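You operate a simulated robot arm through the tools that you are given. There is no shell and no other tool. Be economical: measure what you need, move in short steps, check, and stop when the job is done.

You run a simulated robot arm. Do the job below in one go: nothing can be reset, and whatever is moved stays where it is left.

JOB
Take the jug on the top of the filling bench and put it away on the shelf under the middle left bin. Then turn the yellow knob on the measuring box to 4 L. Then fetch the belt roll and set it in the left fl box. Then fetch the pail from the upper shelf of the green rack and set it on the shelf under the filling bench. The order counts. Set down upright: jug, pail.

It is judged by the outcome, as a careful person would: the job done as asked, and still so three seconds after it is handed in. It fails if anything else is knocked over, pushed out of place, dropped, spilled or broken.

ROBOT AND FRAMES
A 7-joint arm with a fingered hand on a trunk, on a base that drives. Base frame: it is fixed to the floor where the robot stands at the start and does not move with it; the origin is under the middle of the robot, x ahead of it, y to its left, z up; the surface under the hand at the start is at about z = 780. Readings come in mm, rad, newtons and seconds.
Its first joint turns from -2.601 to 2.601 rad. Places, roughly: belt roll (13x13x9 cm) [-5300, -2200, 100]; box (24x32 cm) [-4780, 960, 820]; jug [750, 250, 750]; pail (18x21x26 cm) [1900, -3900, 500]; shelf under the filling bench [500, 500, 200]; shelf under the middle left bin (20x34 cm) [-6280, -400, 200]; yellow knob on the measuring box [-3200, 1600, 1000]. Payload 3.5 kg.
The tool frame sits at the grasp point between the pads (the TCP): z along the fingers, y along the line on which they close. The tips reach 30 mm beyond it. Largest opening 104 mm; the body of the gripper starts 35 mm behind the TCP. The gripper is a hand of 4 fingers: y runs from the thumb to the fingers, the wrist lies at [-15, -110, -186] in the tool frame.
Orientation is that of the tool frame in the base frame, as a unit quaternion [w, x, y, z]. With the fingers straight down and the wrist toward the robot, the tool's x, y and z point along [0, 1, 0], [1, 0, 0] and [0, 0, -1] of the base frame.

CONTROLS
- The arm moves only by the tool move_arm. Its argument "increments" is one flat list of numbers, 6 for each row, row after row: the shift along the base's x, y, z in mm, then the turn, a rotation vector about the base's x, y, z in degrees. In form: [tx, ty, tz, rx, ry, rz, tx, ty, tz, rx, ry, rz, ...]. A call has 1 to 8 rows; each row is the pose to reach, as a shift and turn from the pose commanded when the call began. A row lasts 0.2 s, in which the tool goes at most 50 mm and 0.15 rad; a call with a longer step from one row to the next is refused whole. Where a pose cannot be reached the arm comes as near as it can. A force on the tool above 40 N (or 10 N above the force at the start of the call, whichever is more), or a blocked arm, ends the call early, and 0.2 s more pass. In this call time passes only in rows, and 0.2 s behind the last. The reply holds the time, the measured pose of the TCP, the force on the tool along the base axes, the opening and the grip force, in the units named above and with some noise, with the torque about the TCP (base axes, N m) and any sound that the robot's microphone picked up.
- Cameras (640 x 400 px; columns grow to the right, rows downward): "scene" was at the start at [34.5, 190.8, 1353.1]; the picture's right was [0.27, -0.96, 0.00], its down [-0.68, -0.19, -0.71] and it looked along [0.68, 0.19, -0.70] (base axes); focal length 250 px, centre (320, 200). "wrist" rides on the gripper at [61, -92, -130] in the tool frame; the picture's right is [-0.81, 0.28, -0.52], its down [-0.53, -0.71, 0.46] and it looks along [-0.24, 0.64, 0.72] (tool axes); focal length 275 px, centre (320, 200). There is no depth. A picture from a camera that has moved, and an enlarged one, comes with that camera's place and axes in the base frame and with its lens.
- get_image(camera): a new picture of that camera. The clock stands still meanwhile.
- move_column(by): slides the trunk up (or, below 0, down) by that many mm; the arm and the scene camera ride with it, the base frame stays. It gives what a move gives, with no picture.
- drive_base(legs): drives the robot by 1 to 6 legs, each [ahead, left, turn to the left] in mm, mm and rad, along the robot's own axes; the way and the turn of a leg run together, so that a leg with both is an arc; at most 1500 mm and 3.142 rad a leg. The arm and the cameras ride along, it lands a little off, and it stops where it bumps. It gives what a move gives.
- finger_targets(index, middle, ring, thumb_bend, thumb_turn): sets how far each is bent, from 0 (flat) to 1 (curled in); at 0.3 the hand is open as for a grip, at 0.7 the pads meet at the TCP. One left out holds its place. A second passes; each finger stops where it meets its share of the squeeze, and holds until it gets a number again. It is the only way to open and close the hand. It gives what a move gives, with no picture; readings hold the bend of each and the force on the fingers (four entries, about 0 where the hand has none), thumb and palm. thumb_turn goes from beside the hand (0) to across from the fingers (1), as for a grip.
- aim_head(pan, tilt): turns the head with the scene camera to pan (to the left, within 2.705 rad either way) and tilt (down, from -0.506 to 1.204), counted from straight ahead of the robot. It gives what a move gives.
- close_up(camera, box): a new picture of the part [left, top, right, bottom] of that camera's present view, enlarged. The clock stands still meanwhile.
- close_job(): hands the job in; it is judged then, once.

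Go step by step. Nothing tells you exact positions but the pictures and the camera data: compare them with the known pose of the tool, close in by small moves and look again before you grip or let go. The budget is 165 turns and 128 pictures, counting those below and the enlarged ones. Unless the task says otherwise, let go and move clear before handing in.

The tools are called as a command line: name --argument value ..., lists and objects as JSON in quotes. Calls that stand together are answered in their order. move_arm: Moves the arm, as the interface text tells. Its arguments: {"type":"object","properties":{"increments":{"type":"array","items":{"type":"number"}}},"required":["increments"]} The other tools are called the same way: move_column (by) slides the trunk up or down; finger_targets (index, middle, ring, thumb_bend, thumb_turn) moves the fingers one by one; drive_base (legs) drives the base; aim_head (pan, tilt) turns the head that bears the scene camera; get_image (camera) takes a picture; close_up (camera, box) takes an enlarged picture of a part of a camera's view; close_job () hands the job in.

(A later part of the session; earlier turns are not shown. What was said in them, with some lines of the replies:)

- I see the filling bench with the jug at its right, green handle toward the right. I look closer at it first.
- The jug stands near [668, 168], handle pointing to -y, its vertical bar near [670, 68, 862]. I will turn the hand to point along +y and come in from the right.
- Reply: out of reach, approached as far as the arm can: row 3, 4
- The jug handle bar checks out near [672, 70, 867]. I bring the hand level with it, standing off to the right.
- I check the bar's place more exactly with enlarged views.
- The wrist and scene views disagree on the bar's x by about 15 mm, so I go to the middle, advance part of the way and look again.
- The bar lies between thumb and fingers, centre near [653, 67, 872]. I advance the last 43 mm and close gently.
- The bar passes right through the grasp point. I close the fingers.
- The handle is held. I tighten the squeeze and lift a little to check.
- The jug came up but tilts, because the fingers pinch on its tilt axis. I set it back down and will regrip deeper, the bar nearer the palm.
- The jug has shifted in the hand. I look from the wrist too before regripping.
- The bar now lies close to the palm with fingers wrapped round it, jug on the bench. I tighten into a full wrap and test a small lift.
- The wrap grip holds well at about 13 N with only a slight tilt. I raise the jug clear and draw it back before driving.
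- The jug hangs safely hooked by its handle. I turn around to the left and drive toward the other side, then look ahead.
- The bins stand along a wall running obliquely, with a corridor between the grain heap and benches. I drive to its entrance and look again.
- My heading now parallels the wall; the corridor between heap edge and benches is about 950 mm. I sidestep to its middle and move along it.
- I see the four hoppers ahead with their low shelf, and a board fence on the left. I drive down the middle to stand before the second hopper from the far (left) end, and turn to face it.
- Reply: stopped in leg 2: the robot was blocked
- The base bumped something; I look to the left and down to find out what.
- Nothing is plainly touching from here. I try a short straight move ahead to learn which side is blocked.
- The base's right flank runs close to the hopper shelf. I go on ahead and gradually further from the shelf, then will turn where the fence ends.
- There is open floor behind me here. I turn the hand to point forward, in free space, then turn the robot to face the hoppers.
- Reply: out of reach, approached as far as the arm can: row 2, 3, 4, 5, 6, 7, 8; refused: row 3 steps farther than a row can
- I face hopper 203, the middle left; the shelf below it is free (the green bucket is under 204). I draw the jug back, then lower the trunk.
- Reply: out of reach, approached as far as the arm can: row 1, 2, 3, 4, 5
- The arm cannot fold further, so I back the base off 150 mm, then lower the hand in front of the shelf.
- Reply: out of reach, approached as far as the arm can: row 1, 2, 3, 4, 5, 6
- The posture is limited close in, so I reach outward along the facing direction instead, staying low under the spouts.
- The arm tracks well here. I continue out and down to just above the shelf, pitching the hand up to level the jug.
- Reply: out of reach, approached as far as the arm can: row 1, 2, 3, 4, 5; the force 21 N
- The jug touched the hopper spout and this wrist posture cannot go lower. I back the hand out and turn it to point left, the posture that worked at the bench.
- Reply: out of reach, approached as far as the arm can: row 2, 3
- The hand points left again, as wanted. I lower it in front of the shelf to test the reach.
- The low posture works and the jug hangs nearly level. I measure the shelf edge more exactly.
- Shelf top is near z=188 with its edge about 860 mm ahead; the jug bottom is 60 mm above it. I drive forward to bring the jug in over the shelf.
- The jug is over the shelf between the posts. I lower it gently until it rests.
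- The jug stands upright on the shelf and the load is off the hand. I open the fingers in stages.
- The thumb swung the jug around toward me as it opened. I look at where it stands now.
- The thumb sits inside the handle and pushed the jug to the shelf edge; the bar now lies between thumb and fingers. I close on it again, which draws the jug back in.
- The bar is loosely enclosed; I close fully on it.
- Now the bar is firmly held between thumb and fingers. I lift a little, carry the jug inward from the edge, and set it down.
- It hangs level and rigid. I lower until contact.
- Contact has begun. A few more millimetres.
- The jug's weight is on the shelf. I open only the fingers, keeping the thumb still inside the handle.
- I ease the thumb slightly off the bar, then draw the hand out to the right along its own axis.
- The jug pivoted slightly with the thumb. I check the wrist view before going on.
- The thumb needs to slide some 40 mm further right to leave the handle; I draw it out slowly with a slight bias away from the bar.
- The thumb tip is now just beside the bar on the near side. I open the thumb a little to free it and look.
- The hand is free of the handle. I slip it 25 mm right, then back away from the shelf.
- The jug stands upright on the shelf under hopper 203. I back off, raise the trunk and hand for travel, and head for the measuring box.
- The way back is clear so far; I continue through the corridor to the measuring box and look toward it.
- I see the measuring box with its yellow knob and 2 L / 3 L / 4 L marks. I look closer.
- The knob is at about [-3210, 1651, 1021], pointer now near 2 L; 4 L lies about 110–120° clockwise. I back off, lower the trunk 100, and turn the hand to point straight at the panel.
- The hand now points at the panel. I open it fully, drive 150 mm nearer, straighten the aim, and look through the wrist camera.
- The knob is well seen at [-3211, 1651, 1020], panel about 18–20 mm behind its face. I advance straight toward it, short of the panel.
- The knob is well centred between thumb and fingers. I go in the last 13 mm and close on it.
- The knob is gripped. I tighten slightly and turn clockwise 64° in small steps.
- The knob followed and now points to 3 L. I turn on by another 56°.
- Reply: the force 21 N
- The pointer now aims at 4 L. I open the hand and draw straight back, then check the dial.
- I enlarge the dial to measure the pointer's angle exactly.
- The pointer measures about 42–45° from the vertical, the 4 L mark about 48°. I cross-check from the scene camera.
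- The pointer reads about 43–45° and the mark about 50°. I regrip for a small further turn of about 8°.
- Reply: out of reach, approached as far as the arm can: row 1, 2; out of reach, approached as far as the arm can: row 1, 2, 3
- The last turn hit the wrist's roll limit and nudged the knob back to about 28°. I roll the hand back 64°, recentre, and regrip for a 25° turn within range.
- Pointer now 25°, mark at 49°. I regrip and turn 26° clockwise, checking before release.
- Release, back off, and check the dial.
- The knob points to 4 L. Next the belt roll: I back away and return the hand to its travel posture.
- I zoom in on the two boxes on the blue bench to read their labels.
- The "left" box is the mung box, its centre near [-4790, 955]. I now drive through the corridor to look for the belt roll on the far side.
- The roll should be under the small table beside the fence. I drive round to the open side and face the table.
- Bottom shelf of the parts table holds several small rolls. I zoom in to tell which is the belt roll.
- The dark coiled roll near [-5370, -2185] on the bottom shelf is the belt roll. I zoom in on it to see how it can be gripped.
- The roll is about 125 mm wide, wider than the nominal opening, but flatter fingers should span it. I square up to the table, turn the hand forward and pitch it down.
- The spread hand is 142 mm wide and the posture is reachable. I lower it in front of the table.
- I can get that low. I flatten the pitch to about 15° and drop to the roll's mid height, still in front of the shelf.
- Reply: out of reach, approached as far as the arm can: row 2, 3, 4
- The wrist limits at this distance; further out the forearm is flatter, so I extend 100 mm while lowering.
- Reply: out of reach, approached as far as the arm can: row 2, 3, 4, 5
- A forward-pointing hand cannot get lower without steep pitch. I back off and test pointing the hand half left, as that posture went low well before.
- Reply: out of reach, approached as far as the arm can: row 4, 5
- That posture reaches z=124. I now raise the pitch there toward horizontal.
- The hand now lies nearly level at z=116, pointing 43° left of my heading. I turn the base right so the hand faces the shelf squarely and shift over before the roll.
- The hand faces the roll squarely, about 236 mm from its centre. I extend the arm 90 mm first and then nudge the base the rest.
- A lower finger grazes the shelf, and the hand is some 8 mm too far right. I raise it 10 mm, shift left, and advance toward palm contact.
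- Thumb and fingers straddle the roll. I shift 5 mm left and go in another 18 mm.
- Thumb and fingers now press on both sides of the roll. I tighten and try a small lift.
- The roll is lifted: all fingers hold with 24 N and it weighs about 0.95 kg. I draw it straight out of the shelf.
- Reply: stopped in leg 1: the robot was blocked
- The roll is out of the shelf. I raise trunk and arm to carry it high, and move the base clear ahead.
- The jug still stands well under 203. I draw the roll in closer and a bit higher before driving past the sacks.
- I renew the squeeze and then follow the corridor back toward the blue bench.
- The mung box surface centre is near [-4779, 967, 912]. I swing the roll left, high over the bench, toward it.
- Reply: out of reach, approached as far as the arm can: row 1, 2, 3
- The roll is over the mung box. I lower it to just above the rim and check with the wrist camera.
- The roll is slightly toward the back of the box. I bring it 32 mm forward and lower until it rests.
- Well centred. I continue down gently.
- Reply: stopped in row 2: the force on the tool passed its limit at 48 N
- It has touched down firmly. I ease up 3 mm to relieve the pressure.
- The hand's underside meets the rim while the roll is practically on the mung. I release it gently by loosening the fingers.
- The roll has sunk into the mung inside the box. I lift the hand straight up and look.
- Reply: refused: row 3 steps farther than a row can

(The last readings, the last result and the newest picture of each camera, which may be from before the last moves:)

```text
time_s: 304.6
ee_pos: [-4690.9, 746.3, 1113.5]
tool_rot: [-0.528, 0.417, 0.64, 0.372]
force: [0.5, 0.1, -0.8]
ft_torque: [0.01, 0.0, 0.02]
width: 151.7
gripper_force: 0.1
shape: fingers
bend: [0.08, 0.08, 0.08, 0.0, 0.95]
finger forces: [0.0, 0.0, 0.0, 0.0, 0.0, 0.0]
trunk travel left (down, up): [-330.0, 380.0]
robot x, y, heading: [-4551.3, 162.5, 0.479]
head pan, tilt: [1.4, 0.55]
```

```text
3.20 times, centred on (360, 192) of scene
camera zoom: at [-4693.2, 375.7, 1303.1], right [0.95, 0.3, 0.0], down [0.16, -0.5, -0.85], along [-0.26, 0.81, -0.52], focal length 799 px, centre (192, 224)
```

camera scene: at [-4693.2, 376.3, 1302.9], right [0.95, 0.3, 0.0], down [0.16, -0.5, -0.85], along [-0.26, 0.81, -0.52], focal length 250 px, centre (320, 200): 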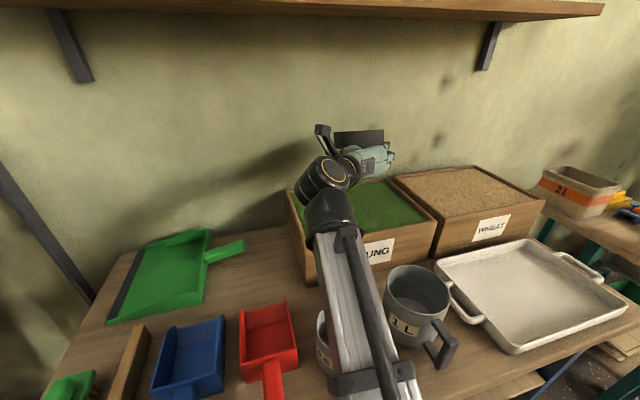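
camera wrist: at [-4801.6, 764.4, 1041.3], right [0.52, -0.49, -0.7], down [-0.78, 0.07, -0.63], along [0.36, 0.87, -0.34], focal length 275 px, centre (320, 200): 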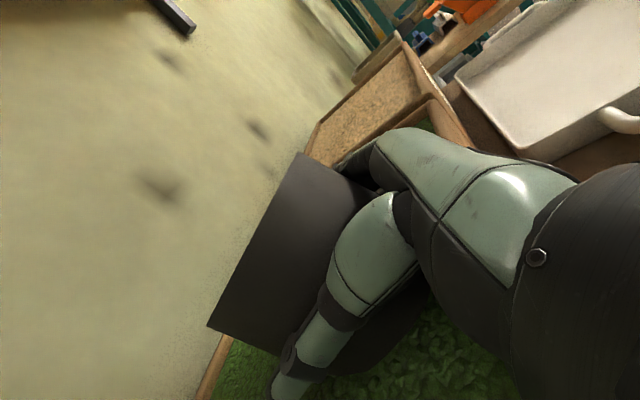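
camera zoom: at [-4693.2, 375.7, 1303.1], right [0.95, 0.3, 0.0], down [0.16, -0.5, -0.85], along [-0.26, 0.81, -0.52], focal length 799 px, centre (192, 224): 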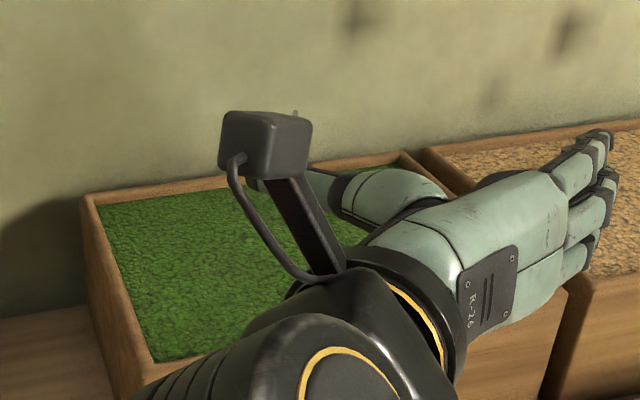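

The roll is inside the mung box. Last comes the pail: I swing the arm back to the front and drive out of the corridor across the hall.

move_arm --increments '[43, -14, 0, 0, 0, -3.2, 87, -29, 0, 0, 0, -6.4, 130, -43, 0, 0, 0, -9.6, 174, -58, 0, 0, 0, -12.8, 217, -73, 0, 0, 0, -16, 261, -88, 0, 0, 0, -19.2, 304, -102, 0, 0, 0, -22.4, 348, -117, 0, 0, 0, -25.6]'

move_arm --increments '[43, -14, 0, 0, 0, -3.2, 87, -29, 0, 0, 0, -6.4, 130, -43, 0, 0, 0, -9.6, 174, -58, 0, 0, 0, -12.8, 217, -73, 0, 0, 0, -16]'

close_up --camera "scene" --box '[260, 130, 460, 255]'

drive_base --legs '[[1450, 0, 0], [500, -684, 0], [500, -684, 0], [564, -1082, 0], [383, -1213, 0], [0, 0, -1.437]]'

aim_head --pan 0.0 --tilt 0.3

get_image --camera "scene"

```text
time_s: 306.4
ee_pos: [-4335.3, 642.6, 1124.6]
tool_rot: [-0.432, 0.548, 0.532, 0.48]
force: [0.3, 0.6, -0.2]
ft_torque: [0.01, -0.01, -0.03]
width: 151.3
gripper_force: 0.0
shape: fingers
bend: [0.08, 0.08, 0.08, 0.0, 0.95]
finger forces: [0.0, 0.1, 0.1, 0.1, 0.0, 0.0]
out of reach, approached as far as the arm can: row 6, 7, 8
trunk travel left (down, up): [-330.0, 380.0]
robot x, y, heading: [-4547.0, 158.4, 0.476]
head pan, tilt: [1.4, 0.55]
```

```text
time_s: 307.6
ee_pos: [-4122.5, 568.5, 1127.1]
tool_rot: [-0.361, 0.616, 0.451, 0.536]
force: [0.3, -0.4, 1.0]
ft_torque: [0.0, 0.02, 0.0]
width: 151.5
gripper_force: 0.0
shape: fingers
bend: [0.08, 0.08, 0.08, 0.0, 0.95]
finger forces: [0.1, 0.0, 0.1, 0.0, 0.1, 0.1]
trunk travel left (down, up): [-330.0, 380.0]
robot x, y, heading: [-4551.5, 156.9, 0.478]
head pan, tilt: [1.4, 0.55]
```

```text
3.20 times, centred on (360, 192) of scene
camera zoom: at [-4693.3, 375.5, 1303.1], right [0.95, 0.3, 0.0], down [0.16, -0.5, -0.85], along [-0.26, 0.81, -0.52], focal length 799 px, centre (192, 224)
```

zoom: 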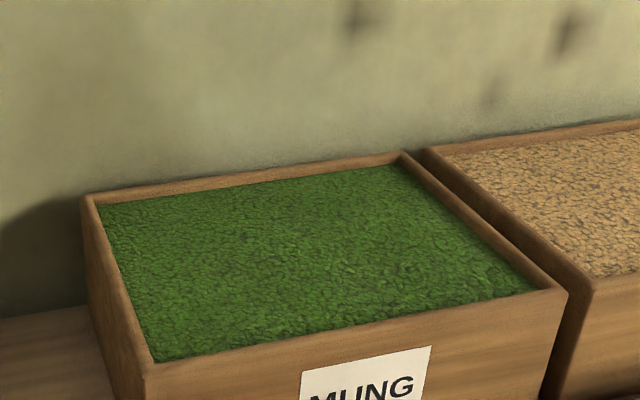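

```text
time_s: 338.3
ee_pos: [610.1, -1863.5, 1125.6]
tool_rot: [0.078, 0.76, -0.064, 0.642]
force: [-0.3, -0.3, 0.8]
ft_torque: [0.01, -0.01, 0.01]
width: 151.5
gripper_force: 0.0
shape: fingers
bend: [0.08, 0.08, 0.08, 0.0, 0.95]
finger forces: [0.1, 0.0, 0.0, 0.1, 0.0, 0.1]
trunk travel left (down, up): [-330.0, 380.0]
robot x, y, heading: [147.8, -1500.4, -0.956]
head pan, tilt: [1.4, 0.55]
```

```text
time_s: 339.8
ee_pos: [609.5, -1863.3, 1127.8]
tool_rot: [0.078, 0.761, -0.064, 0.641]
force: [0.4, 0.4, -0.4]
ft_torque: [0.02, 0.0, -0.01]
width: 151.7
gripper_force: 0.1
shape: fingers
bend: [0.08, 0.08, 0.08, 0.0, 0.95]
finger forces: [0.1, 0.0, 0.0, 0.1, 0.0, 0.0]
trunk travel left (down, up): [-330.0, 380.0]
robot x, y, heading: [150.7, -1495.6, -0.952]
head pan, tilt: [0.0, 0.3]
```

```text
15 pictures are left
camera scene: at [314.4, -1439.9, 1326.1], right [-0.82, -0.58, 0.0], down [-0.17, 0.24, -0.96], along [0.55, -0.78, -0.3], focal length 250 px, centre (320, 200)
```

scene: 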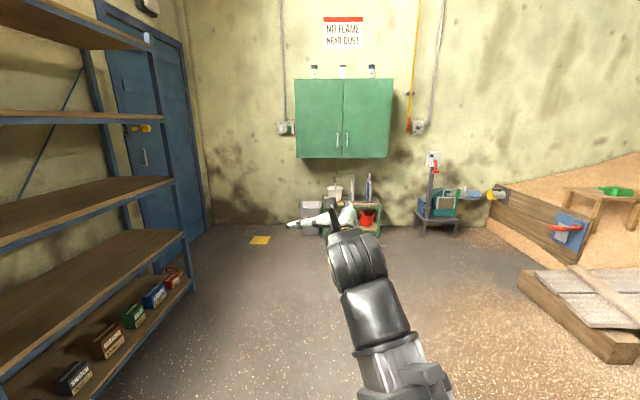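

The pail, a small white bucket, stands on the upper shelf of the little green rack ahead. I drive closer.

drive_base --legs '[[1300, -80, 0], [400, -40, 0]]'

aim_head --pan -0.15 --tilt 0.6

get_image --camera "scene"

```text
time_s: 348.5
ee_pos: [1491.2, -3328.3, 1126.5]
tool_rot: [0.08, 0.76, -0.067, 0.641]
force: [0.6, 0.8, -0.5]
ft_torque: [0.0, 0.03, -0.02]
width: 151.9
gripper_force: 0.0
shape: fingers
bend: [0.08, 0.08, 0.08, 0.0, 0.95]
finger forces: [0.1, 0.0, 0.0, 0.1, 0.0, 0.1]
trunk travel left (down, up): [-330.0, 380.0]
robot x, y, heading: [1029.1, -2959.9, -0.959]
head pan, tilt: [0.0, 0.3]
```

```text
time_s: 349.3
ee_pos: [1491.8, -3328.1, 1126.4]
tool_rot: [0.08, 0.76, -0.067, 0.641]
force: [-0.7, -0.3, 0.2]
ft_torque: [0.02, 0.01, -0.01]
width: 151.7
gripper_force: 0.1
shape: fingers
bend: [0.08, 0.08, 0.08, 0.0, 0.95]
finger forces: [0.1, 0.0, 0.1, 0.1, 0.0, 0.0]
trunk travel left (down, up): [-330.0, 380.0]
robot x, y, heading: [1029.4, -2958.3, -0.959]
head pan, tilt: [-0.15, 0.6]
```

```text
14 pictures are left
camera scene: at [1183.4, -2905.9, 1298.7], right [-0.9, -0.45, 0.0], down [-0.25, 0.51, -0.83], along [0.37, -0.74, -0.56], focal length 250 px, centre (320, 200)
```

scene: 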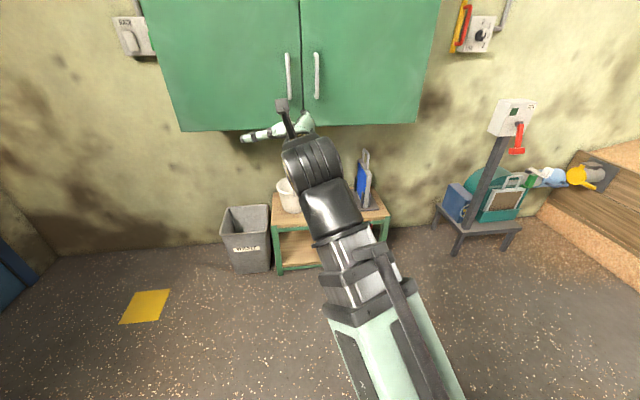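

The pail stands near [1815, -3800] beneath a green wall cabinet. I turn the hand to point downward, fingers side forward, for a grip on its front rim.

move_arm --increments '[0, 0, 0, 0, 0, 7.9, 0, 0, 0, 0, 0, 15.8, 0, 0, 0, 0, 0, 23.7, 0, 0, 0, 0, 0, 31.6, 0, 0, 0, 0, 0, 39.5, 0, 0, 0, 0, 0, 47]'

move_arm --increments '[0, 0, 0, -4.7, 6.7, 0, 0, 0, 0, -9.4, 13.4, 0, 0, 0, 0, -14.1, 20.1, 0, 0, 0, 0, -18.8, 26.8, 0, 0, 0, 0, -23.5, 33.5, 0, 0, 0, 0, -28.2, 40.2, 0, 0, 0, 0, -32.9, 46.9, 0, 0, 0, 0, -37.6, 53.6, 0]'

move_arm --increments '[0, 0, 0, -4.7, 6.7, 0, 0, 0, 0, -8.6, 12.3, 0]'

finger_targets --index 0.3 --middle 0.3 --ring 0.3 --thumb_bend 0.3

get_image --camera "scene"

```text
time_s: 350.7
ee_pos: [1491.0, -3327.8, 1126.4]
tool_rot: [-0.183, 0.724, 0.243, 0.619]
force: [-0.3, 0.0, -0.5]
ft_torque: [0.03, 0.02, -0.05]
width: 151.7
gripper_force: 0.0
shape: fingers
bend: [0.08, 0.08, 0.08, 0.0, 0.95]
finger forces: [0.0, 0.0, 0.1, 0.0, 0.0, 0.0]
trunk travel left (down, up): [-330.0, 380.0]
robot x, y, heading: [1027.6, -2959.4, -0.958]
head pan, tilt: [-0.15, 0.6]
```

```text
time_s: 352.5
ee_pos: [1491.1, -3328.7, 1125.8]
tool_rot: [-0.035, 0.94, 0.315, 0.125]
force: [0.1, -0.2, -1.0]
ft_torque: [0.0, -0.06, -0.01]
width: 151.5
gripper_force: 0.0
shape: fingers
bend: [0.08, 0.08, 0.08, 0.0, 0.95]
finger forces: [0.0, 0.0, 0.1, 0.0, 0.1, 0.0]
trunk travel left (down, up): [-330.0, 380.0]
robot x, y, heading: [1030.1, -2958.8, -0.961]
head pan, tilt: [-0.15, 0.6]
```

```text
time_s: 353.1
ee_pos: [1490.7, -3327.6, 1126.4]
tool_rot: [0.001, 0.948, 0.318, -0.001]
force: [-0.6, 0.4, -1.5]
ft_torque: [0.0, 0.01, 0.02]
width: 151.7
gripper_force: 0.1
shape: fingers
bend: [0.08, 0.08, 0.08, 0.0, 0.95]
finger forces: [0.0, 0.1, 0.1, 0.1, 0.0, 0.0]
trunk travel left (down, up): [-330.0, 380.0]
robot x, y, heading: [1028.7, -2964.8, -0.958]
head pan, tilt: [-0.15, 0.6]
```

```text
time_s: 354.1
ee_pos: [1490.5, -3327.6, 1126.7]
tool_rot: [0.001, 0.948, 0.317, 0.0]
force: [0.0, -0.7, -0.9]
ft_torque: [-0.02, 0.02, -0.03]
width: 103.7
gripper_force: 0.1
shape: fingers
bend: [0.3, 0.3, 0.3, 0.3, 0.97]
finger forces: [0.0, 0.0, 0.0, 0.0, 0.0, 0.1]
trunk travel left (down, up): [-330.0, 380.0]
robot x, y, heading: [1029.7, -2960.5, -0.959]
head pan, tilt: [-0.15, 0.6]
```

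```text
13 pictures are left
camera scene: at [1183.4, -2905.9, 1298.6], right [-0.9, -0.45, 0.0], down [-0.25, 0.51, -0.83], along [0.37, -0.74, -0.56], focal length 250 px, centre (320, 200)
```

scene: 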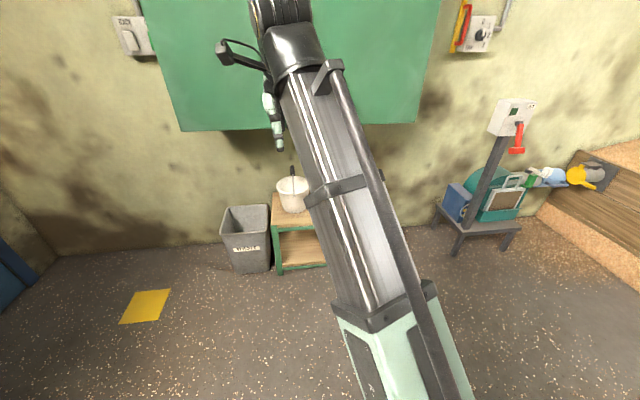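

I zoom in on the pail.

close_up --camera "scene" --box '[250, 155, 330, 225]'

```text
5.71 times, centred on (290, 190) of scene
camera zoom: at [1183.4, -2905.9, 1298.6], right [-0.9, -0.45, 0.0], down [-0.25, 0.51, -0.83], along [0.37, -0.74, -0.56], focal length 1427 px, centre (491, 257)
```

zoom: 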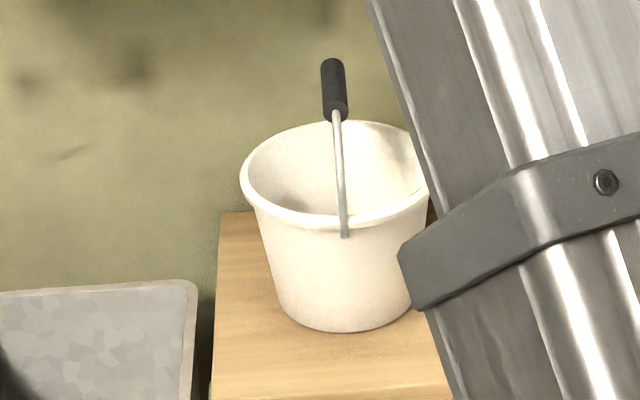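

The pail has an upright bail with a black grip at about [1820, -3865, 707], its axis pointing away from me. I turn the hand so thumb and fingers close sideways, pitched 45° down, and drive closer.

move_arm --increments '[0, 0, 0, 0, 0, -8.2, 0, 0, 0, 0, 0, -16.4, 0, 0, 0, 0, 0, -24.6, 0, 0, 0, 0, 0, -32.8, 0, 0, 0, 0, 0, -41, 0, 0, 0, 0, 0, -49.2, 0, 0, 0, 0, 0, -57.4, 0, 0, 0, 0, 0, -65.6]'

move_arm --increments '[0, 0, 0, 0, 0, -8.2, 0, 0, 0, 0, 0, -16.4, 0, 0, 0, 0, 0, -24.4]'

move_arm --increments '[0, 0, -20, -6.1, -4.3, 0, 0, 0, -40, -12.3, -8.6, 0, 0, 0, -60, -18.4, -12.9, 0, 0, 0, -90, -24.5, -17.3, 0, 0, 0, -120, -30.7, -21.6, 0, 0, 0, -150, -36.8, -25.9, 0]'

drive_base --legs '[[400, 0, 0]]'

get_image --camera "wrist"

```text
time_s: 355.9
ee_pos: [1496.8, -3386.9, 1086.9]
tool_rot: [0.018, 0.973, -0.231, 0.017]
force: [-0.5, 0.6, -0.4]
ft_torque: [0.03, 0.0, 0.04]
width: 103.7
gripper_force: 0.1
shape: fingers
bend: [0.3, 0.3, 0.3, 0.3, 0.97]
finger forces: [0.1, 0.0, 0.0, 0.0, 0.0, 0.0]
out of reach, approached as far as the arm can: row 6, 7, 8
trunk travel left (down, up): [-330.0, 380.0]
robot x, y, heading: [1030.9, -2960.4, -0.959]
head pan, tilt: [-0.15, 0.6]
```

```text
time_s: 356.7
ee_pos: [1486.2, -3465.9, 1030.2]
tool_rot: [0.041, 0.917, -0.396, 0.04]
force: [-0.5, 0.4, 0.7]
ft_torque: [-0.03, 0.02, 0.0]
width: 103.5
gripper_force: 0.1
shape: fingers
bend: [0.3, 0.3, 0.3, 0.3, 0.97]
finger forces: [0.1, 0.0, 0.0, 0.0, 0.0, 0.0]
out of reach, approached as far as the arm can: row 1, 2, 3
trunk travel left (down, up): [-330.0, 380.0]
robot x, y, heading: [1031.4, -2963.3, -0.961]
head pan, tilt: [-0.15, 0.6]
```

```text
time_s: 358.1
ee_pos: [1490.6, -3466.9, 881.1]
tool_rot: [0.236, 0.825, -0.362, 0.365]
force: [1.0, 0.3, -1.2]
ft_torque: [-0.02, -0.01, 0.01]
width: 103.4
gripper_force: 0.1
shape: fingers
bend: [0.3, 0.3, 0.3, 0.3, 0.97]
finger forces: [0.0, 0.1, 0.0, 0.0, 0.1, 0.0]
trunk travel left (down, up): [-330.0, 380.0]
robot x, y, heading: [1029.3, -2962.3, -0.958]
head pan, tilt: [-0.15, 0.6]
```

```text
time_s: 360.6
ee_pos: [1722.1, -3791.7, 882.0]
tool_rot: [0.236, 0.826, -0.36, 0.364]
force: [0.1, 0.5, 0.2]
ft_torque: [0.01, 0.01, 0.02]
width: 103.4
gripper_force: 0.1
shape: fingers
bend: [0.3, 0.3, 0.3, 0.3, 0.97]
finger forces: [0.0, 0.1, 0.2, 0.1, 0.0, 0.0]
trunk travel left (down, up): [-330.0, 380.0]
robot x, y, heading: [1258.7, -3286.8, -0.956]
head pan, tilt: [-0.15, 0.6]
```

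```text
11 pictures are left
camera wrist: at [1763.2, -3675.7, 997.9], right [-0.82, 0.51, -0.27], down [0.49, 0.38, -0.79], along [-0.3, -0.77, -0.56], focal length 275 px, centre (320, 200)
```

wrist: 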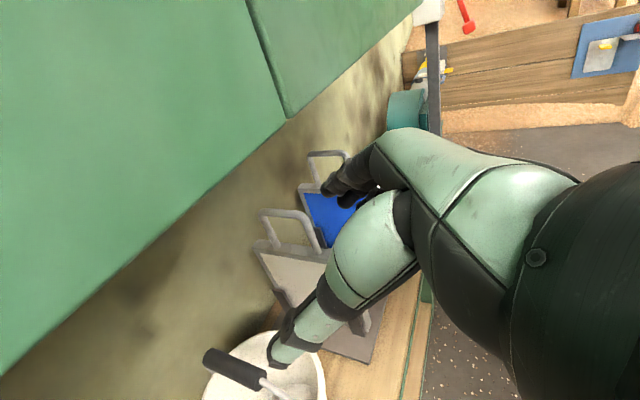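

I move down to a standoff in line with the grip and check the alignment.

move_arm --increments '[12, -6, -40, 0, 0, 0, 30, -14, -80, 0, 0, 0, 55, -26, -115, 0, 0, 0, 75, -36, -130, 0, 0, 0]'

get_image --camera "wrist"

```text
time_s: 361.6
ee_pos: [1796.1, -3829.0, 751.3]
tool_rot: [0.236, 0.827, -0.36, 0.363]
force: [0.1, -0.1, -0.4]
ft_torque: [0.01, -0.04, 0.0]
width: 103.3
gripper_force: 0.1
shape: fingers
bend: [0.3, 0.3, 0.3, 0.3, 0.97]
finger forces: [0.1, 0.1, 0.0, 0.1, 0.0, 0.0]
trunk travel left (down, up): [-330.0, 380.0]
robot x, y, heading: [1260.2, -3290.2, -0.962]
head pan, tilt: [-0.15, 0.6]
```

```text
10 pictures are left
camera wrist: at [1838.2, -3712.5, 867.0], right [-0.82, 0.51, -0.27], down [0.49, 0.38, -0.79], along [-0.3, -0.77, -0.56], focal length 275 px, centre (320, 200)
```

wrist: 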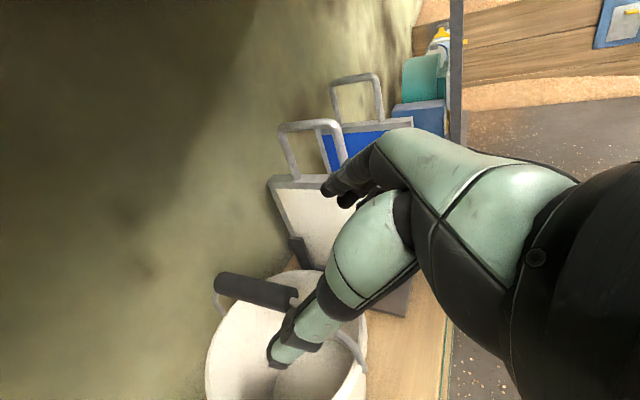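

Triangulated anew, the grip is at [1857, -3922, 665], exactly on the hand's axis. I advance 148 mm along it and close.

move_arm --increments '[17, -26, -25, 0, 0, 0, 34, -52, -50, 0, 0, 0, 50, -76, -73, 0, 0, 0, 64, -97, -92, 0, 0, 0]'

finger_targets --index 0.75 --middle 0.75 --ring 0.75 --thumb_bend 0.7

get_image --camera "wrist"

```text
time_s: 362.6
ee_pos: [1859.8, -3924.6, 658.7]
tool_rot: [0.236, 0.826, -0.36, 0.363]
force: [-0.7, 0.3, -0.8]
ft_torque: [0.0, 0.01, 0.02]
width: 103.4
gripper_force: 0.0
shape: fingers
bend: [0.3, 0.3, 0.3, 0.3, 0.97]
finger forces: [0.0, 0.0, 0.0, 0.0, 0.1, 0.0]
trunk travel left (down, up): [-330.0, 380.0]
robot x, y, heading: [1262.7, -3287.6, -0.957]
head pan, tilt: [-0.15, 0.6]
```

```text
time_s: 363.6
ee_pos: [1859.5, -3923.8, 657.7]
tool_rot: [0.236, 0.827, -0.361, 0.362]
force: [0.2, 0.4, -3.0]
ft_torque: [-0.05, 0.02, -0.02]
width: 4.0
gripper_force: 4.9
shape: fingers
bend: [0.74, 0.75, 0.75, 0.67, 1.0]
finger forces: [5.4, 0.0, 0.0, 0.0, 5.3, 0.0]
trunk travel left (down, up): [-330.0, 380.0]
robot x, y, heading: [1260.9, -3287.2, -0.957]
head pan, tilt: [-0.15, 0.6]
```

```text
9 pictures are left
camera wrist: at [1900.8, -3809.1, 774.8], right [-0.82, 0.51, -0.27], down [0.49, 0.38, -0.79], along [-0.3, -0.77, -0.56], focal length 275 px, centre (320, 200)
```

wrist: 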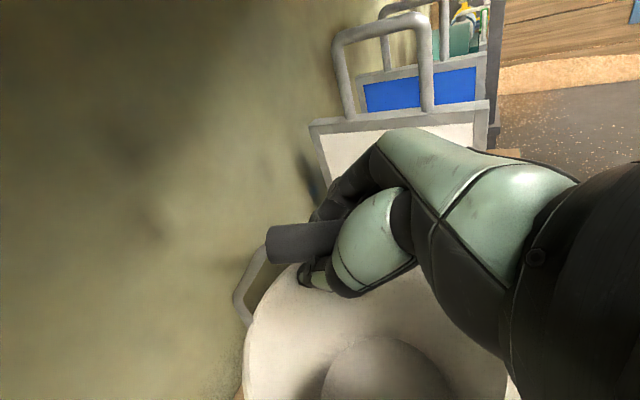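

The hand wraps the bail grip. I tighten fully and lift a little.

finger_targets --index 0.95 --middle 0.95 --ring 0.95 --thumb_bend 0.95

move_arm --increments '[0, 0, 10, 0, 0, 0, 0, 0, 25, 0, 0, 0, 0, 0, 45, 0, 0, 0]'

get_image --camera "scene"

```text
time_s: 364.6
ee_pos: [1859.4, -3926.4, 657.7]
tool_rot: [0.236, 0.827, -0.359, 0.362]
force: [-0.1, 0.2, -3.0]
ft_torque: [0.06, 0.05, 0.01]
width: 0.0
gripper_force: 6.4
shape: fingers
bend: [0.88, 0.94, 0.95, 0.87, 1.0]
finger forces: [0.0, 4.6, 0.0, 0.1, 4.8, 3.5]
trunk travel left (down, up): [-330.0, 380.0]
robot x, y, heading: [1260.4, -3289.3, -0.96]
head pan, tilt: [-0.15, 0.6]
```

```text
time_s: 365.4
ee_pos: [1860.6, -3924.7, 703.2]
tool_rot: [0.236, 0.826, -0.36, 0.363]
force: [-0.3, -0.6, -3.6]
ft_torque: [0.1, 0.09, -0.05]
width: 0.0
gripper_force: 3.6
shape: fingers
bend: [0.89, 0.94, 0.95, 0.88, 1.0]
finger forces: [0.0, 4.3, 0.0, 0.0, 0.0, 3.2]
trunk travel left (down, up): [-330.0, 380.0]
robot x, y, heading: [1260.1, -3287.4, -0.957]
head pan, tilt: [-0.15, 0.6]
```

```text
8 pictures are left
camera scene: at [1413.6, -3232.8, 1298.6], right [-0.89, -0.45, 0.0], down [-0.25, 0.51, -0.82], along [0.37, -0.74, -0.57], focal length 250 px, centre (320, 200)
```

scene: 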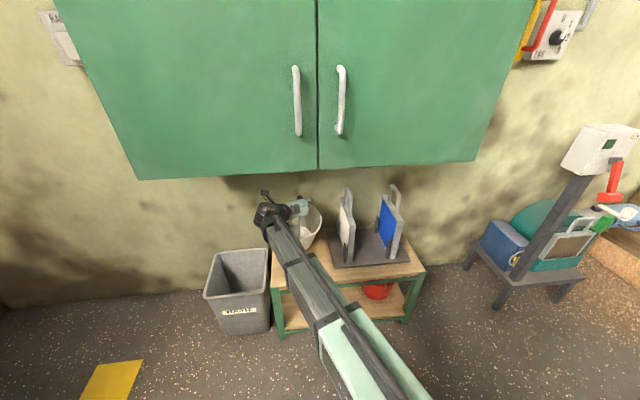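

The pail hangs safely from the hand (about 0.35 kg). I back away from the rack, turn, and carry it to the front of the filling bench.

drive_base --legs '[[-900, 0, 0], [0, 0, 1.538], [-210, 1397, 0], [400, 1163, 0]]'

aim_head --pan -0.1 --tilt 0.55

move_column --by -330

get_image --camera "scene"

```text
time_s: 381.4
ee_pos: [459.5, -891.3, 703.2]
tool_rot: [-0.081, 0.845, 0.315, 0.424]
force: [0.5, 0.0, -3.4]
ft_torque: [-0.07, 0.04, -0.01]
width: 0.0
gripper_force: 5.2
shape: fingers
bend: [0.89, 0.94, 0.95, 0.88, 1.0]
finger forces: [0.0, 7.7, 0.0, 0.0, 0.0, 2.1]
trunk travel left (down, up): [-330.0, 380.0]
robot x, y, heading: [-198.1, -1470.5, 0.58]
head pan, tilt: [-0.15, 0.6]
stopped in leg 4: the robot was blocked; the commanded pose is now the measured one
```

```text
time_s: 382.0
ee_pos: [460.3, -892.0, 703.9]
tool_rot: [-0.082, 0.844, 0.315, 0.426]
force: [-0.3, 0.1, -2.4]
ft_torque: [-0.04, 0.03, 0.03]
width: 0.5
gripper_force: 4.6
shape: fingers
bend: [0.89, 0.94, 0.95, 0.88, 1.0]
finger forces: [0.0, 7.9, 0.0, 0.0, 0.0, 2.0]
trunk travel left (down, up): [-330.0, 380.0]
robot x, y, heading: [-197.0, -1467.3, 0.58]
head pan, tilt: [-0.099, 0.55]
```

```text
time_s: 385.2
ee_pos: [459.9, -890.9, 372.1]
tool_rot: [-0.083, 0.845, 0.315, 0.425]
force: [-0.9, 0.0, -2.9]
ft_torque: [0.0, 0.08, 0.0]
width: 0.0
gripper_force: 5.3
shape: fingers
bend: [0.89, 0.94, 0.95, 0.88, 1.0]
finger forces: [0.0, 8.3, 0.0, 0.1, 0.1, 1.9]
trunk travel left (down, up): [0.0, 710.0]
robot x, y, heading: [-195.5, -1471.9, 0.575]
head pan, tilt: [-0.099, 0.55]
```

```text
7 pictures are left
camera scene: at [-248.6, -1312.4, 973.2], right [0.46, -0.89, 0.0], down [-0.46, -0.24, -0.85], along [0.76, 0.4, -0.52], focal length 250 px, centre (320, 200)
```

scene: 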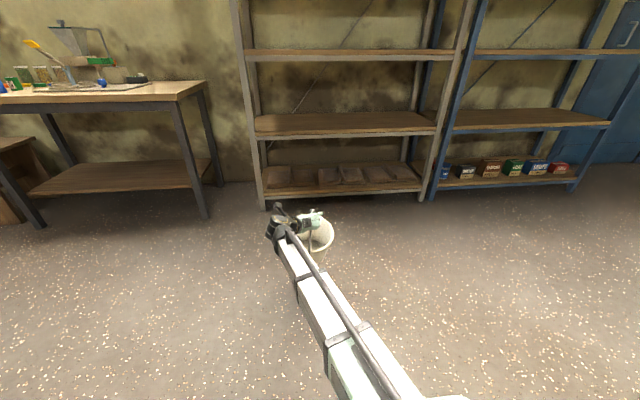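

The base stopped early with nothing visible near; the bench with its empty lower shelf is ahead left. I raise the pail slightly and continue.

move_column --by 130

drive_base --legs '[[0, 600, 0], [300, 591, 0], [187, 0, -0.024]]'

```text
time_s: 386.8
ee_pos: [460.0, -890.9, 503.9]
tool_rot: [-0.083, 0.844, 0.315, 0.425]
force: [-0.9, 0.2, -3.0]
ft_torque: [-0.03, 0.06, 0.01]
width: 0.0
gripper_force: 5.1
shape: fingers
bend: [0.89, 0.94, 0.95, 0.88, 1.0]
finger forces: [0.0, 8.2, 0.0, 0.0, 0.0, 2.0]
trunk travel left (down, up): [-130.0, 580.0]
robot x, y, heading: [-198.1, -1468.6, 0.58]
head pan, tilt: [-0.099, 0.55]
```

```text
time_s: 394.6
ee_pos: [241.2, 340.7, 502.4]
tool_rot: [-0.075, 0.85, 0.301, 0.426]
force: [0.7, 1.0, -2.6]
ft_torque: [0.01, 0.09, 0.0]
width: 0.0
gripper_force: 5.1
shape: fingers
bend: [0.89, 0.94, 0.95, 0.88, 1.0]
finger forces: [0.0, 8.4, 0.0, 0.1, 0.1, 1.7]
trunk travel left (down, up): [-130.0, 580.0]
robot x, y, heading: [-442.4, -216.1, 0.539]
head pan, tilt: [-0.099, 0.55]
```

I stand before the bench; I look before inserting.

aim_head --pan 0.1 --tilt 0.45

get_image --camera "scene"

```text
time_s: 395.3
ee_pos: [242.8, 340.9, 502.4]
tool_rot: [-0.074, 0.85, 0.3, 0.426]
force: [-0.1, 0.2, -2.7]
ft_torque: [-0.02, 0.05, -0.01]
width: 0.0
gripper_force: 5.2
shape: fingers
bend: [0.89, 0.94, 0.95, 0.88, 1.0]
finger forces: [0.0, 8.3, 0.0, 0.0, 0.0, 1.7]
trunk travel left (down, up): [-130.0, 580.0]
robot x, y, heading: [-437.1, -215.6, 0.543]
head pan, tilt: [0.099, 0.45]
```

```text
6 pictures are left
camera scene: at [-488.1, -37.5, 1112.1], right [0.6, -0.8, 0.0], down [-0.35, -0.26, -0.9], along [0.72, 0.54, -0.44], focal length 250 px, centre (320, 200)
```

scene: 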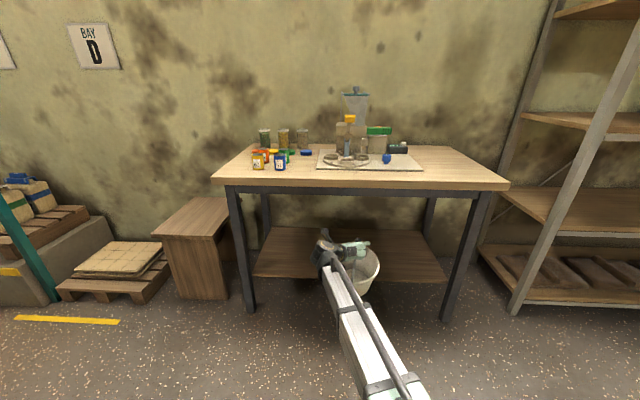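

Apron underside is near z=705, shelf about 210. I lower the trunk and raise the arm equally so the forearm stays flat under the bench top, then drive in.

move_column --by -130

move_arm --increments '[0, 0, 35, 0, 0, 0, 0, 0, 75, 0, 0, 0, 0, 0, 115, 0, 0, 0, 0, 0, 145, 0, 0, 0]'

drive_base --legs '[[200, 10, 0]]'

get_image --camera "scene"

```text
time_s: 396.9
ee_pos: [242.3, 340.2, 372.1]
tool_rot: [-0.075, 0.85, 0.301, 0.426]
force: [-0.6, 0.5, -2.2]
ft_torque: [0.0, 0.07, 0.0]
width: 0.0
gripper_force: 4.9
shape: fingers
bend: [0.89, 0.94, 0.95, 0.88, 1.0]
finger forces: [0.0, 8.5, 0.1, 0.1, 0.0, 1.7]
trunk travel left (down, up): [0.0, 710.0]
robot x, y, heading: [-438.9, -215.2, 0.546]
head pan, tilt: [0.099, 0.45]
```

```text
time_s: 397.9
ee_pos: [241.4, 341.4, 517.2]
tool_rot: [-0.074, 0.85, 0.301, 0.425]
force: [-0.7, -0.5, -3.6]
ft_torque: [0.0, 0.03, 0.05]
width: 0.1
gripper_force: 5.3
shape: fingers
bend: [0.89, 0.94, 0.95, 0.88, 1.0]
finger forces: [0.0, 8.7, 0.0, 0.0, 0.1, 2.1]
trunk travel left (down, up): [0.0, 710.0]
robot x, y, heading: [-436.0, -215.2, 0.545]
head pan, tilt: [0.099, 0.45]
```

```text
time_s: 399.5
ee_pos: [407.7, 450.3, 515.7]
tool_rot: [-0.074, 0.851, 0.298, 0.427]
force: [-0.6, 0.6, -2.1]
ft_torque: [0.0, 0.07, 0.02]
width: 0.0
gripper_force: 5.1
shape: fingers
bend: [0.89, 0.94, 0.95, 0.88, 1.0]
finger forces: [0.0, 8.5, 0.0, 0.0, 0.0, 1.8]
trunk travel left (down, up): [0.0, 710.0]
robot x, y, heading: [-272.3, -102.4, 0.545]
head pan, tilt: [0.099, 0.45]
```

```text
5 pictures are left
camera scene: at [-323.5, 73.7, 982.2], right [0.6, -0.8, 0.0], down [-0.35, -0.26, -0.9], along [0.72, 0.54, -0.44], focal length 250 px, centre (320, 200)
```

scene: 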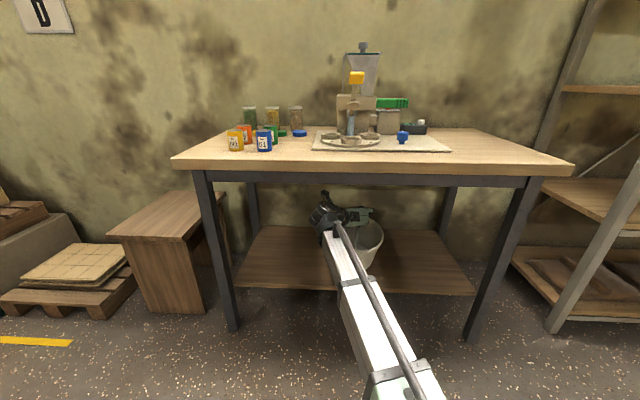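

The hand passes under the apron with clearance. I drive the last 100 mm in and begin lowering.

drive_base --legs '[[95, 8, 0]]'

move_arm --increments '[0, 0, -15, 0, 0, 0, 0, 0, -30, 0, 0, 0, 0, 0, -45, 0, 0, 0]'

get_image --camera "wrist"

```text
time_s: 400.6
ee_pos: [487.5, 507.5, 517.2]
tool_rot: [-0.075, 0.851, 0.299, 0.426]
force: [-0.4, 0.4, -3.8]
ft_torque: [-0.01, 0.05, 0.01]
width: 0.0
gripper_force: 5.2
shape: fingers
bend: [0.89, 0.94, 0.95, 0.88, 1.0]
finger forces: [0.0, 8.4, 0.0, 0.0, 0.0, 1.8]
trunk travel left (down, up): [0.0, 710.0]
robot x, y, heading: [-194.5, -46.3, 0.543]
head pan, tilt: [0.099, 0.45]
```

```text
time_s: 401.4
ee_pos: [486.8, 507.7, 472.6]
tool_rot: [-0.074, 0.851, 0.299, 0.426]
force: [-0.3, -0.1, -2.1]
ft_torque: [-0.06, 0.05, 0.01]
width: 0.0
gripper_force: 5.5
shape: fingers
bend: [0.89, 0.94, 0.95, 0.88, 1.0]
finger forces: [0.0, 8.1, 0.0, 0.1, 0.1, 1.9]
trunk travel left (down, up): [0.0, 710.0]
robot x, y, heading: [-197.7, -47.7, 0.54]
head pan, tilt: [0.099, 0.45]
```

```text
4 pictures are left
camera wrist: at [371.5, 558.7, 588.8], right [-0.57, -0.78, -0.26], down [-0.34, 0.51, -0.79], along [0.75, -0.35, -0.56], focal length 275 px, centre (320, 200)
```

wrist: 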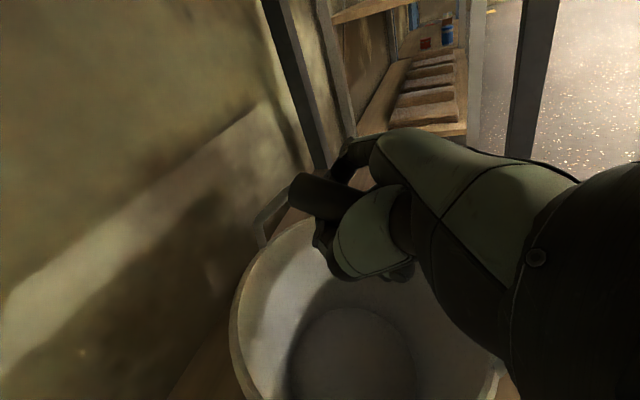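

The pail hangs level over the shelf. I lower on in small steps until it bears.

move_arm --increments '[0, 0, -6, 0, 0, 0, 0, 0, -12, 0, 0, 0, 0, 0, -18, 0, 0, 0]'

move_arm --increments '[0, 0, -4, 0, 0, 0, 0, 0, -8, 0, 0, 0]'

```text
time_s: 402.1
ee_pos: [487.2, 507.1, 463.1]
tool_rot: [-0.073, 0.849, 0.3, 0.429]
force: [0.8, 0.0, -3.4]
ft_torque: [0.03, -0.02, -0.04]
width: 0.0
gripper_force: 0.0
shape: fingers
bend: [0.89, 0.95, 0.95, 0.89, 1.0]
finger forces: [0.1, 0.0, 0.0, 0.0, 0.1, 0.1]
trunk travel left (down, up): [0.0, 710.0]
robot x, y, heading: [-192.9, -46.0, 0.542]
head pan, tilt: [0.099, 0.45]
stopped in row 3: the force on the tool passed its limit at 46 N (the readings are from after the stop); the commanded pose is now the measured one
```

```text
time_s: 402.7
ee_pos: [487.9, 508.1, 457.1]
tool_rot: [-0.073, 0.849, 0.3, 0.429]
force: [0.0, -0.9, 1.6]
ft_torque: [0.01, 0.0, -0.06]
width: 0.0
gripper_force: 0.4
shape: fingers
bend: [0.89, 0.95, 0.95, 0.89, 1.0]
finger forces: [0.0, 0.0, 0.0, 0.1, 0.0, 2.0]
trunk travel left (down, up): [0.0, 710.0]
robot x, y, heading: [-192.6, -46.2, 0.546]
head pan, tilt: [0.099, 0.45]
```

A contact spike stopped the motion and the load is now off the fingers. I look at the pail.

close_up --camera "scene" --box '[220, 130, 460, 330]'

```text
2.00 times, centred on (340, 230) of scene
camera zoom: at [-244.8, 130.4, 982.2], right [0.6, -0.8, 0.0], down [-0.35, -0.26, -0.9], along [0.72, 0.54, -0.44], focal length 499 px, centre (280, 140)
```

zoom: 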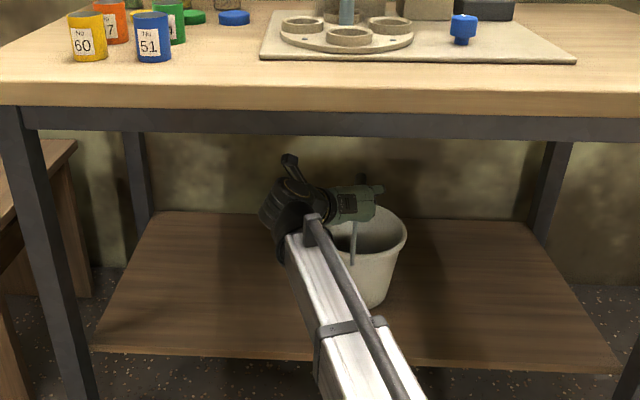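

The pail stands upright on the shelf. I open the hand in stages and withdraw along its axis.

finger_targets --index 0.65 --middle 0.65 --ring 0.65 --thumb_bend 0.6

finger_targets --index 0.25 --middle 0.25 --ring 0.25 --thumb_bend 0.25

move_arm --increments '[-14, -8, 12, 0, 0, 0, -28, -15, 25, 0, 0, 0, -48, -27, 43, 0, 0, 0]'

close_up --camera "scene" --box '[220, 130, 460, 330]'

```text
time_s: 403.7
ee_pos: [488.2, 506.6, 457.9]
tool_rot: [-0.073, 0.849, 0.3, 0.429]
force: [-0.6, -1.2, -1.1]
ft_torque: [0.0, -0.05, -0.03]
width: 19.6
gripper_force: 0.2
shape: fingers
bend: [0.65, 0.65, 0.65, 0.6, 1.0]
finger forces: [0.6, 0.1, 0.0, 0.1, 0.0, 0.0]
trunk travel left (down, up): [0.0, 710.0]
robot x, y, heading: [-197.4, -43.0, 0.539]
head pan, tilt: [0.099, 0.45]
```

```text
time_s: 404.7
ee_pos: [488.2, 506.6, 456.5]
tool_rot: [-0.072, 0.849, 0.3, 0.429]
force: [0.7, -0.8, 0.4]
ft_torque: [-0.03, -0.01, 0.01]
width: 114.4
gripper_force: 0.2
shape: fingers
bend: [0.25, 0.25, 0.25, 0.25, 0.97]
finger forces: [0.0, 0.0, 0.0, 0.1, 0.1, 0.5]
trunk travel left (down, up): [0.0, 710.0]
robot x, y, heading: [-191.6, -44.0, 0.545]
head pan, tilt: [0.099, 0.45]
```

```text
time_s: 405.5
ee_pos: [438.3, 480.1, 500.7]
tool_rot: [-0.072, 0.849, 0.3, 0.429]
force: [0.0, 0.1, 0.8]
ft_torque: [0.0, -0.01, -0.01]
width: 114.1
gripper_force: 0.1
shape: fingers
bend: [0.25, 0.25, 0.25, 0.25, 0.97]
finger forces: [0.0, 0.0, 0.0, 0.0, 0.1, 0.1]
trunk travel left (down, up): [0.0, 710.0]
robot x, y, heading: [-193.3, -47.8, 0.541]
head pan, tilt: [0.099, 0.45]
```

```text
2.00 times, centred on (340, 230) of scene
camera zoom: at [-244.7, 130.6, 982.2], right [0.6, -0.8, 0.0], down [-0.35, -0.26, -0.9], along [0.72, 0.54, -0.44], focal length 499 px, centre (280, 140)
```

zoom: 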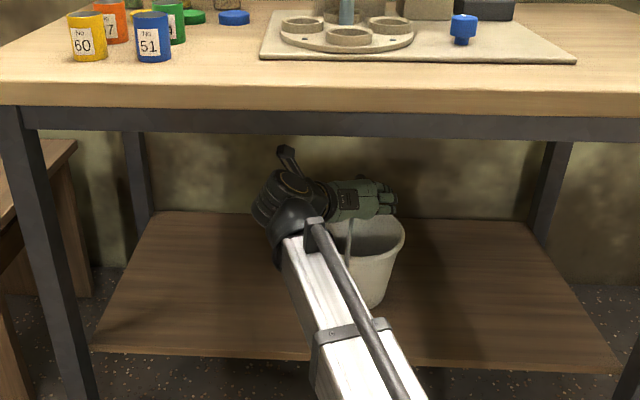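

The hand is free above the pail. I lift slightly, back the robot away, and take a last look.

move_arm --increments '[-12, -7, 15, 0, 0, 0]'

drive_base --legs '[[-500, 0, 0]]'

get_image --camera "scene"

```text
time_s: 405.9
ee_pos: [427.2, 472.4, 515.4]
tool_rot: [-0.072, 0.849, 0.3, 0.429]
force: [-0.9, 0.8, -0.8]
ft_torque: [0.01, -0.01, -0.02]
width: 114.5
gripper_force: 0.0
shape: fingers
bend: [0.25, 0.25, 0.25, 0.25, 0.97]
finger forces: [0.0, 0.0, 0.0, 0.1, 0.0, 0.0]
trunk travel left (down, up): [0.0, 710.0]
robot x, y, heading: [-196.5, -46.3, 0.545]
head pan, tilt: [0.099, 0.45]
```

```text
time_s: 408.8
ee_pos: [-3.3, 212.4, 515.2]
tool_rot: [-0.072, 0.849, 0.298, 0.43]
force: [0.4, -0.2, -0.4]
ft_torque: [0.0, -0.03, 0.01]
width: 114.5
gripper_force: 0.0
shape: fingers
bend: [0.25, 0.25, 0.25, 0.25, 0.97]
finger forces: [0.0, 0.0, 0.0, 0.0, 0.0, 0.1]
trunk travel left (down, up): [0.0, 710.0]
robot x, y, heading: [-619.5, -305.6, 0.544]
head pan, tilt: [0.099, 0.45]
```

```text
1 pictures are left
camera scene: at [-674.8, -127.9, 982.2], right [0.6, -0.8, 0.0], down [-0.35, -0.26, -0.9], along [0.72, 0.54, -0.44], focal length 250 px, centre (320, 200)
```

scene: 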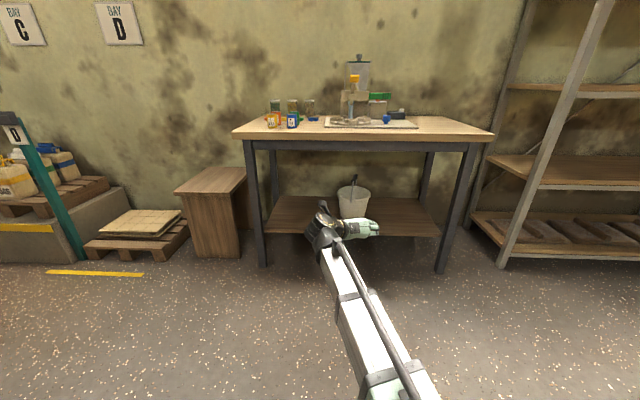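

The pail stands upright on the shelf under the filling bench and the hand is well clear, so all four parts are done in order. I hand the job in.

close_job

```text
The job is handed in.
```

I did all four parts in the order asked and handed the job in:

- **Jug:** it stands upright on the shelf under hopper 203, the middle left bin.
- **Knob:** I set the yellow knob to 4 L. I measured the pointer at about 48° and the 4 L mark at about 49°.
- **Belt roll:** I set it down in the left of the two boxes, the one labelled MUNG. It sank below the surface when I let go, so I could not see it there afterwards.
- **Pail:** it stands upright on the shelf under the filling bench.

On the way, the base reported a bump and stopped three times: beside the hoppers, behind the parts table, and in open floor before the filling bench. I saw nothing displaced in later pictures. The spot behind the parts table, near the row of buckets, I did not look at again.
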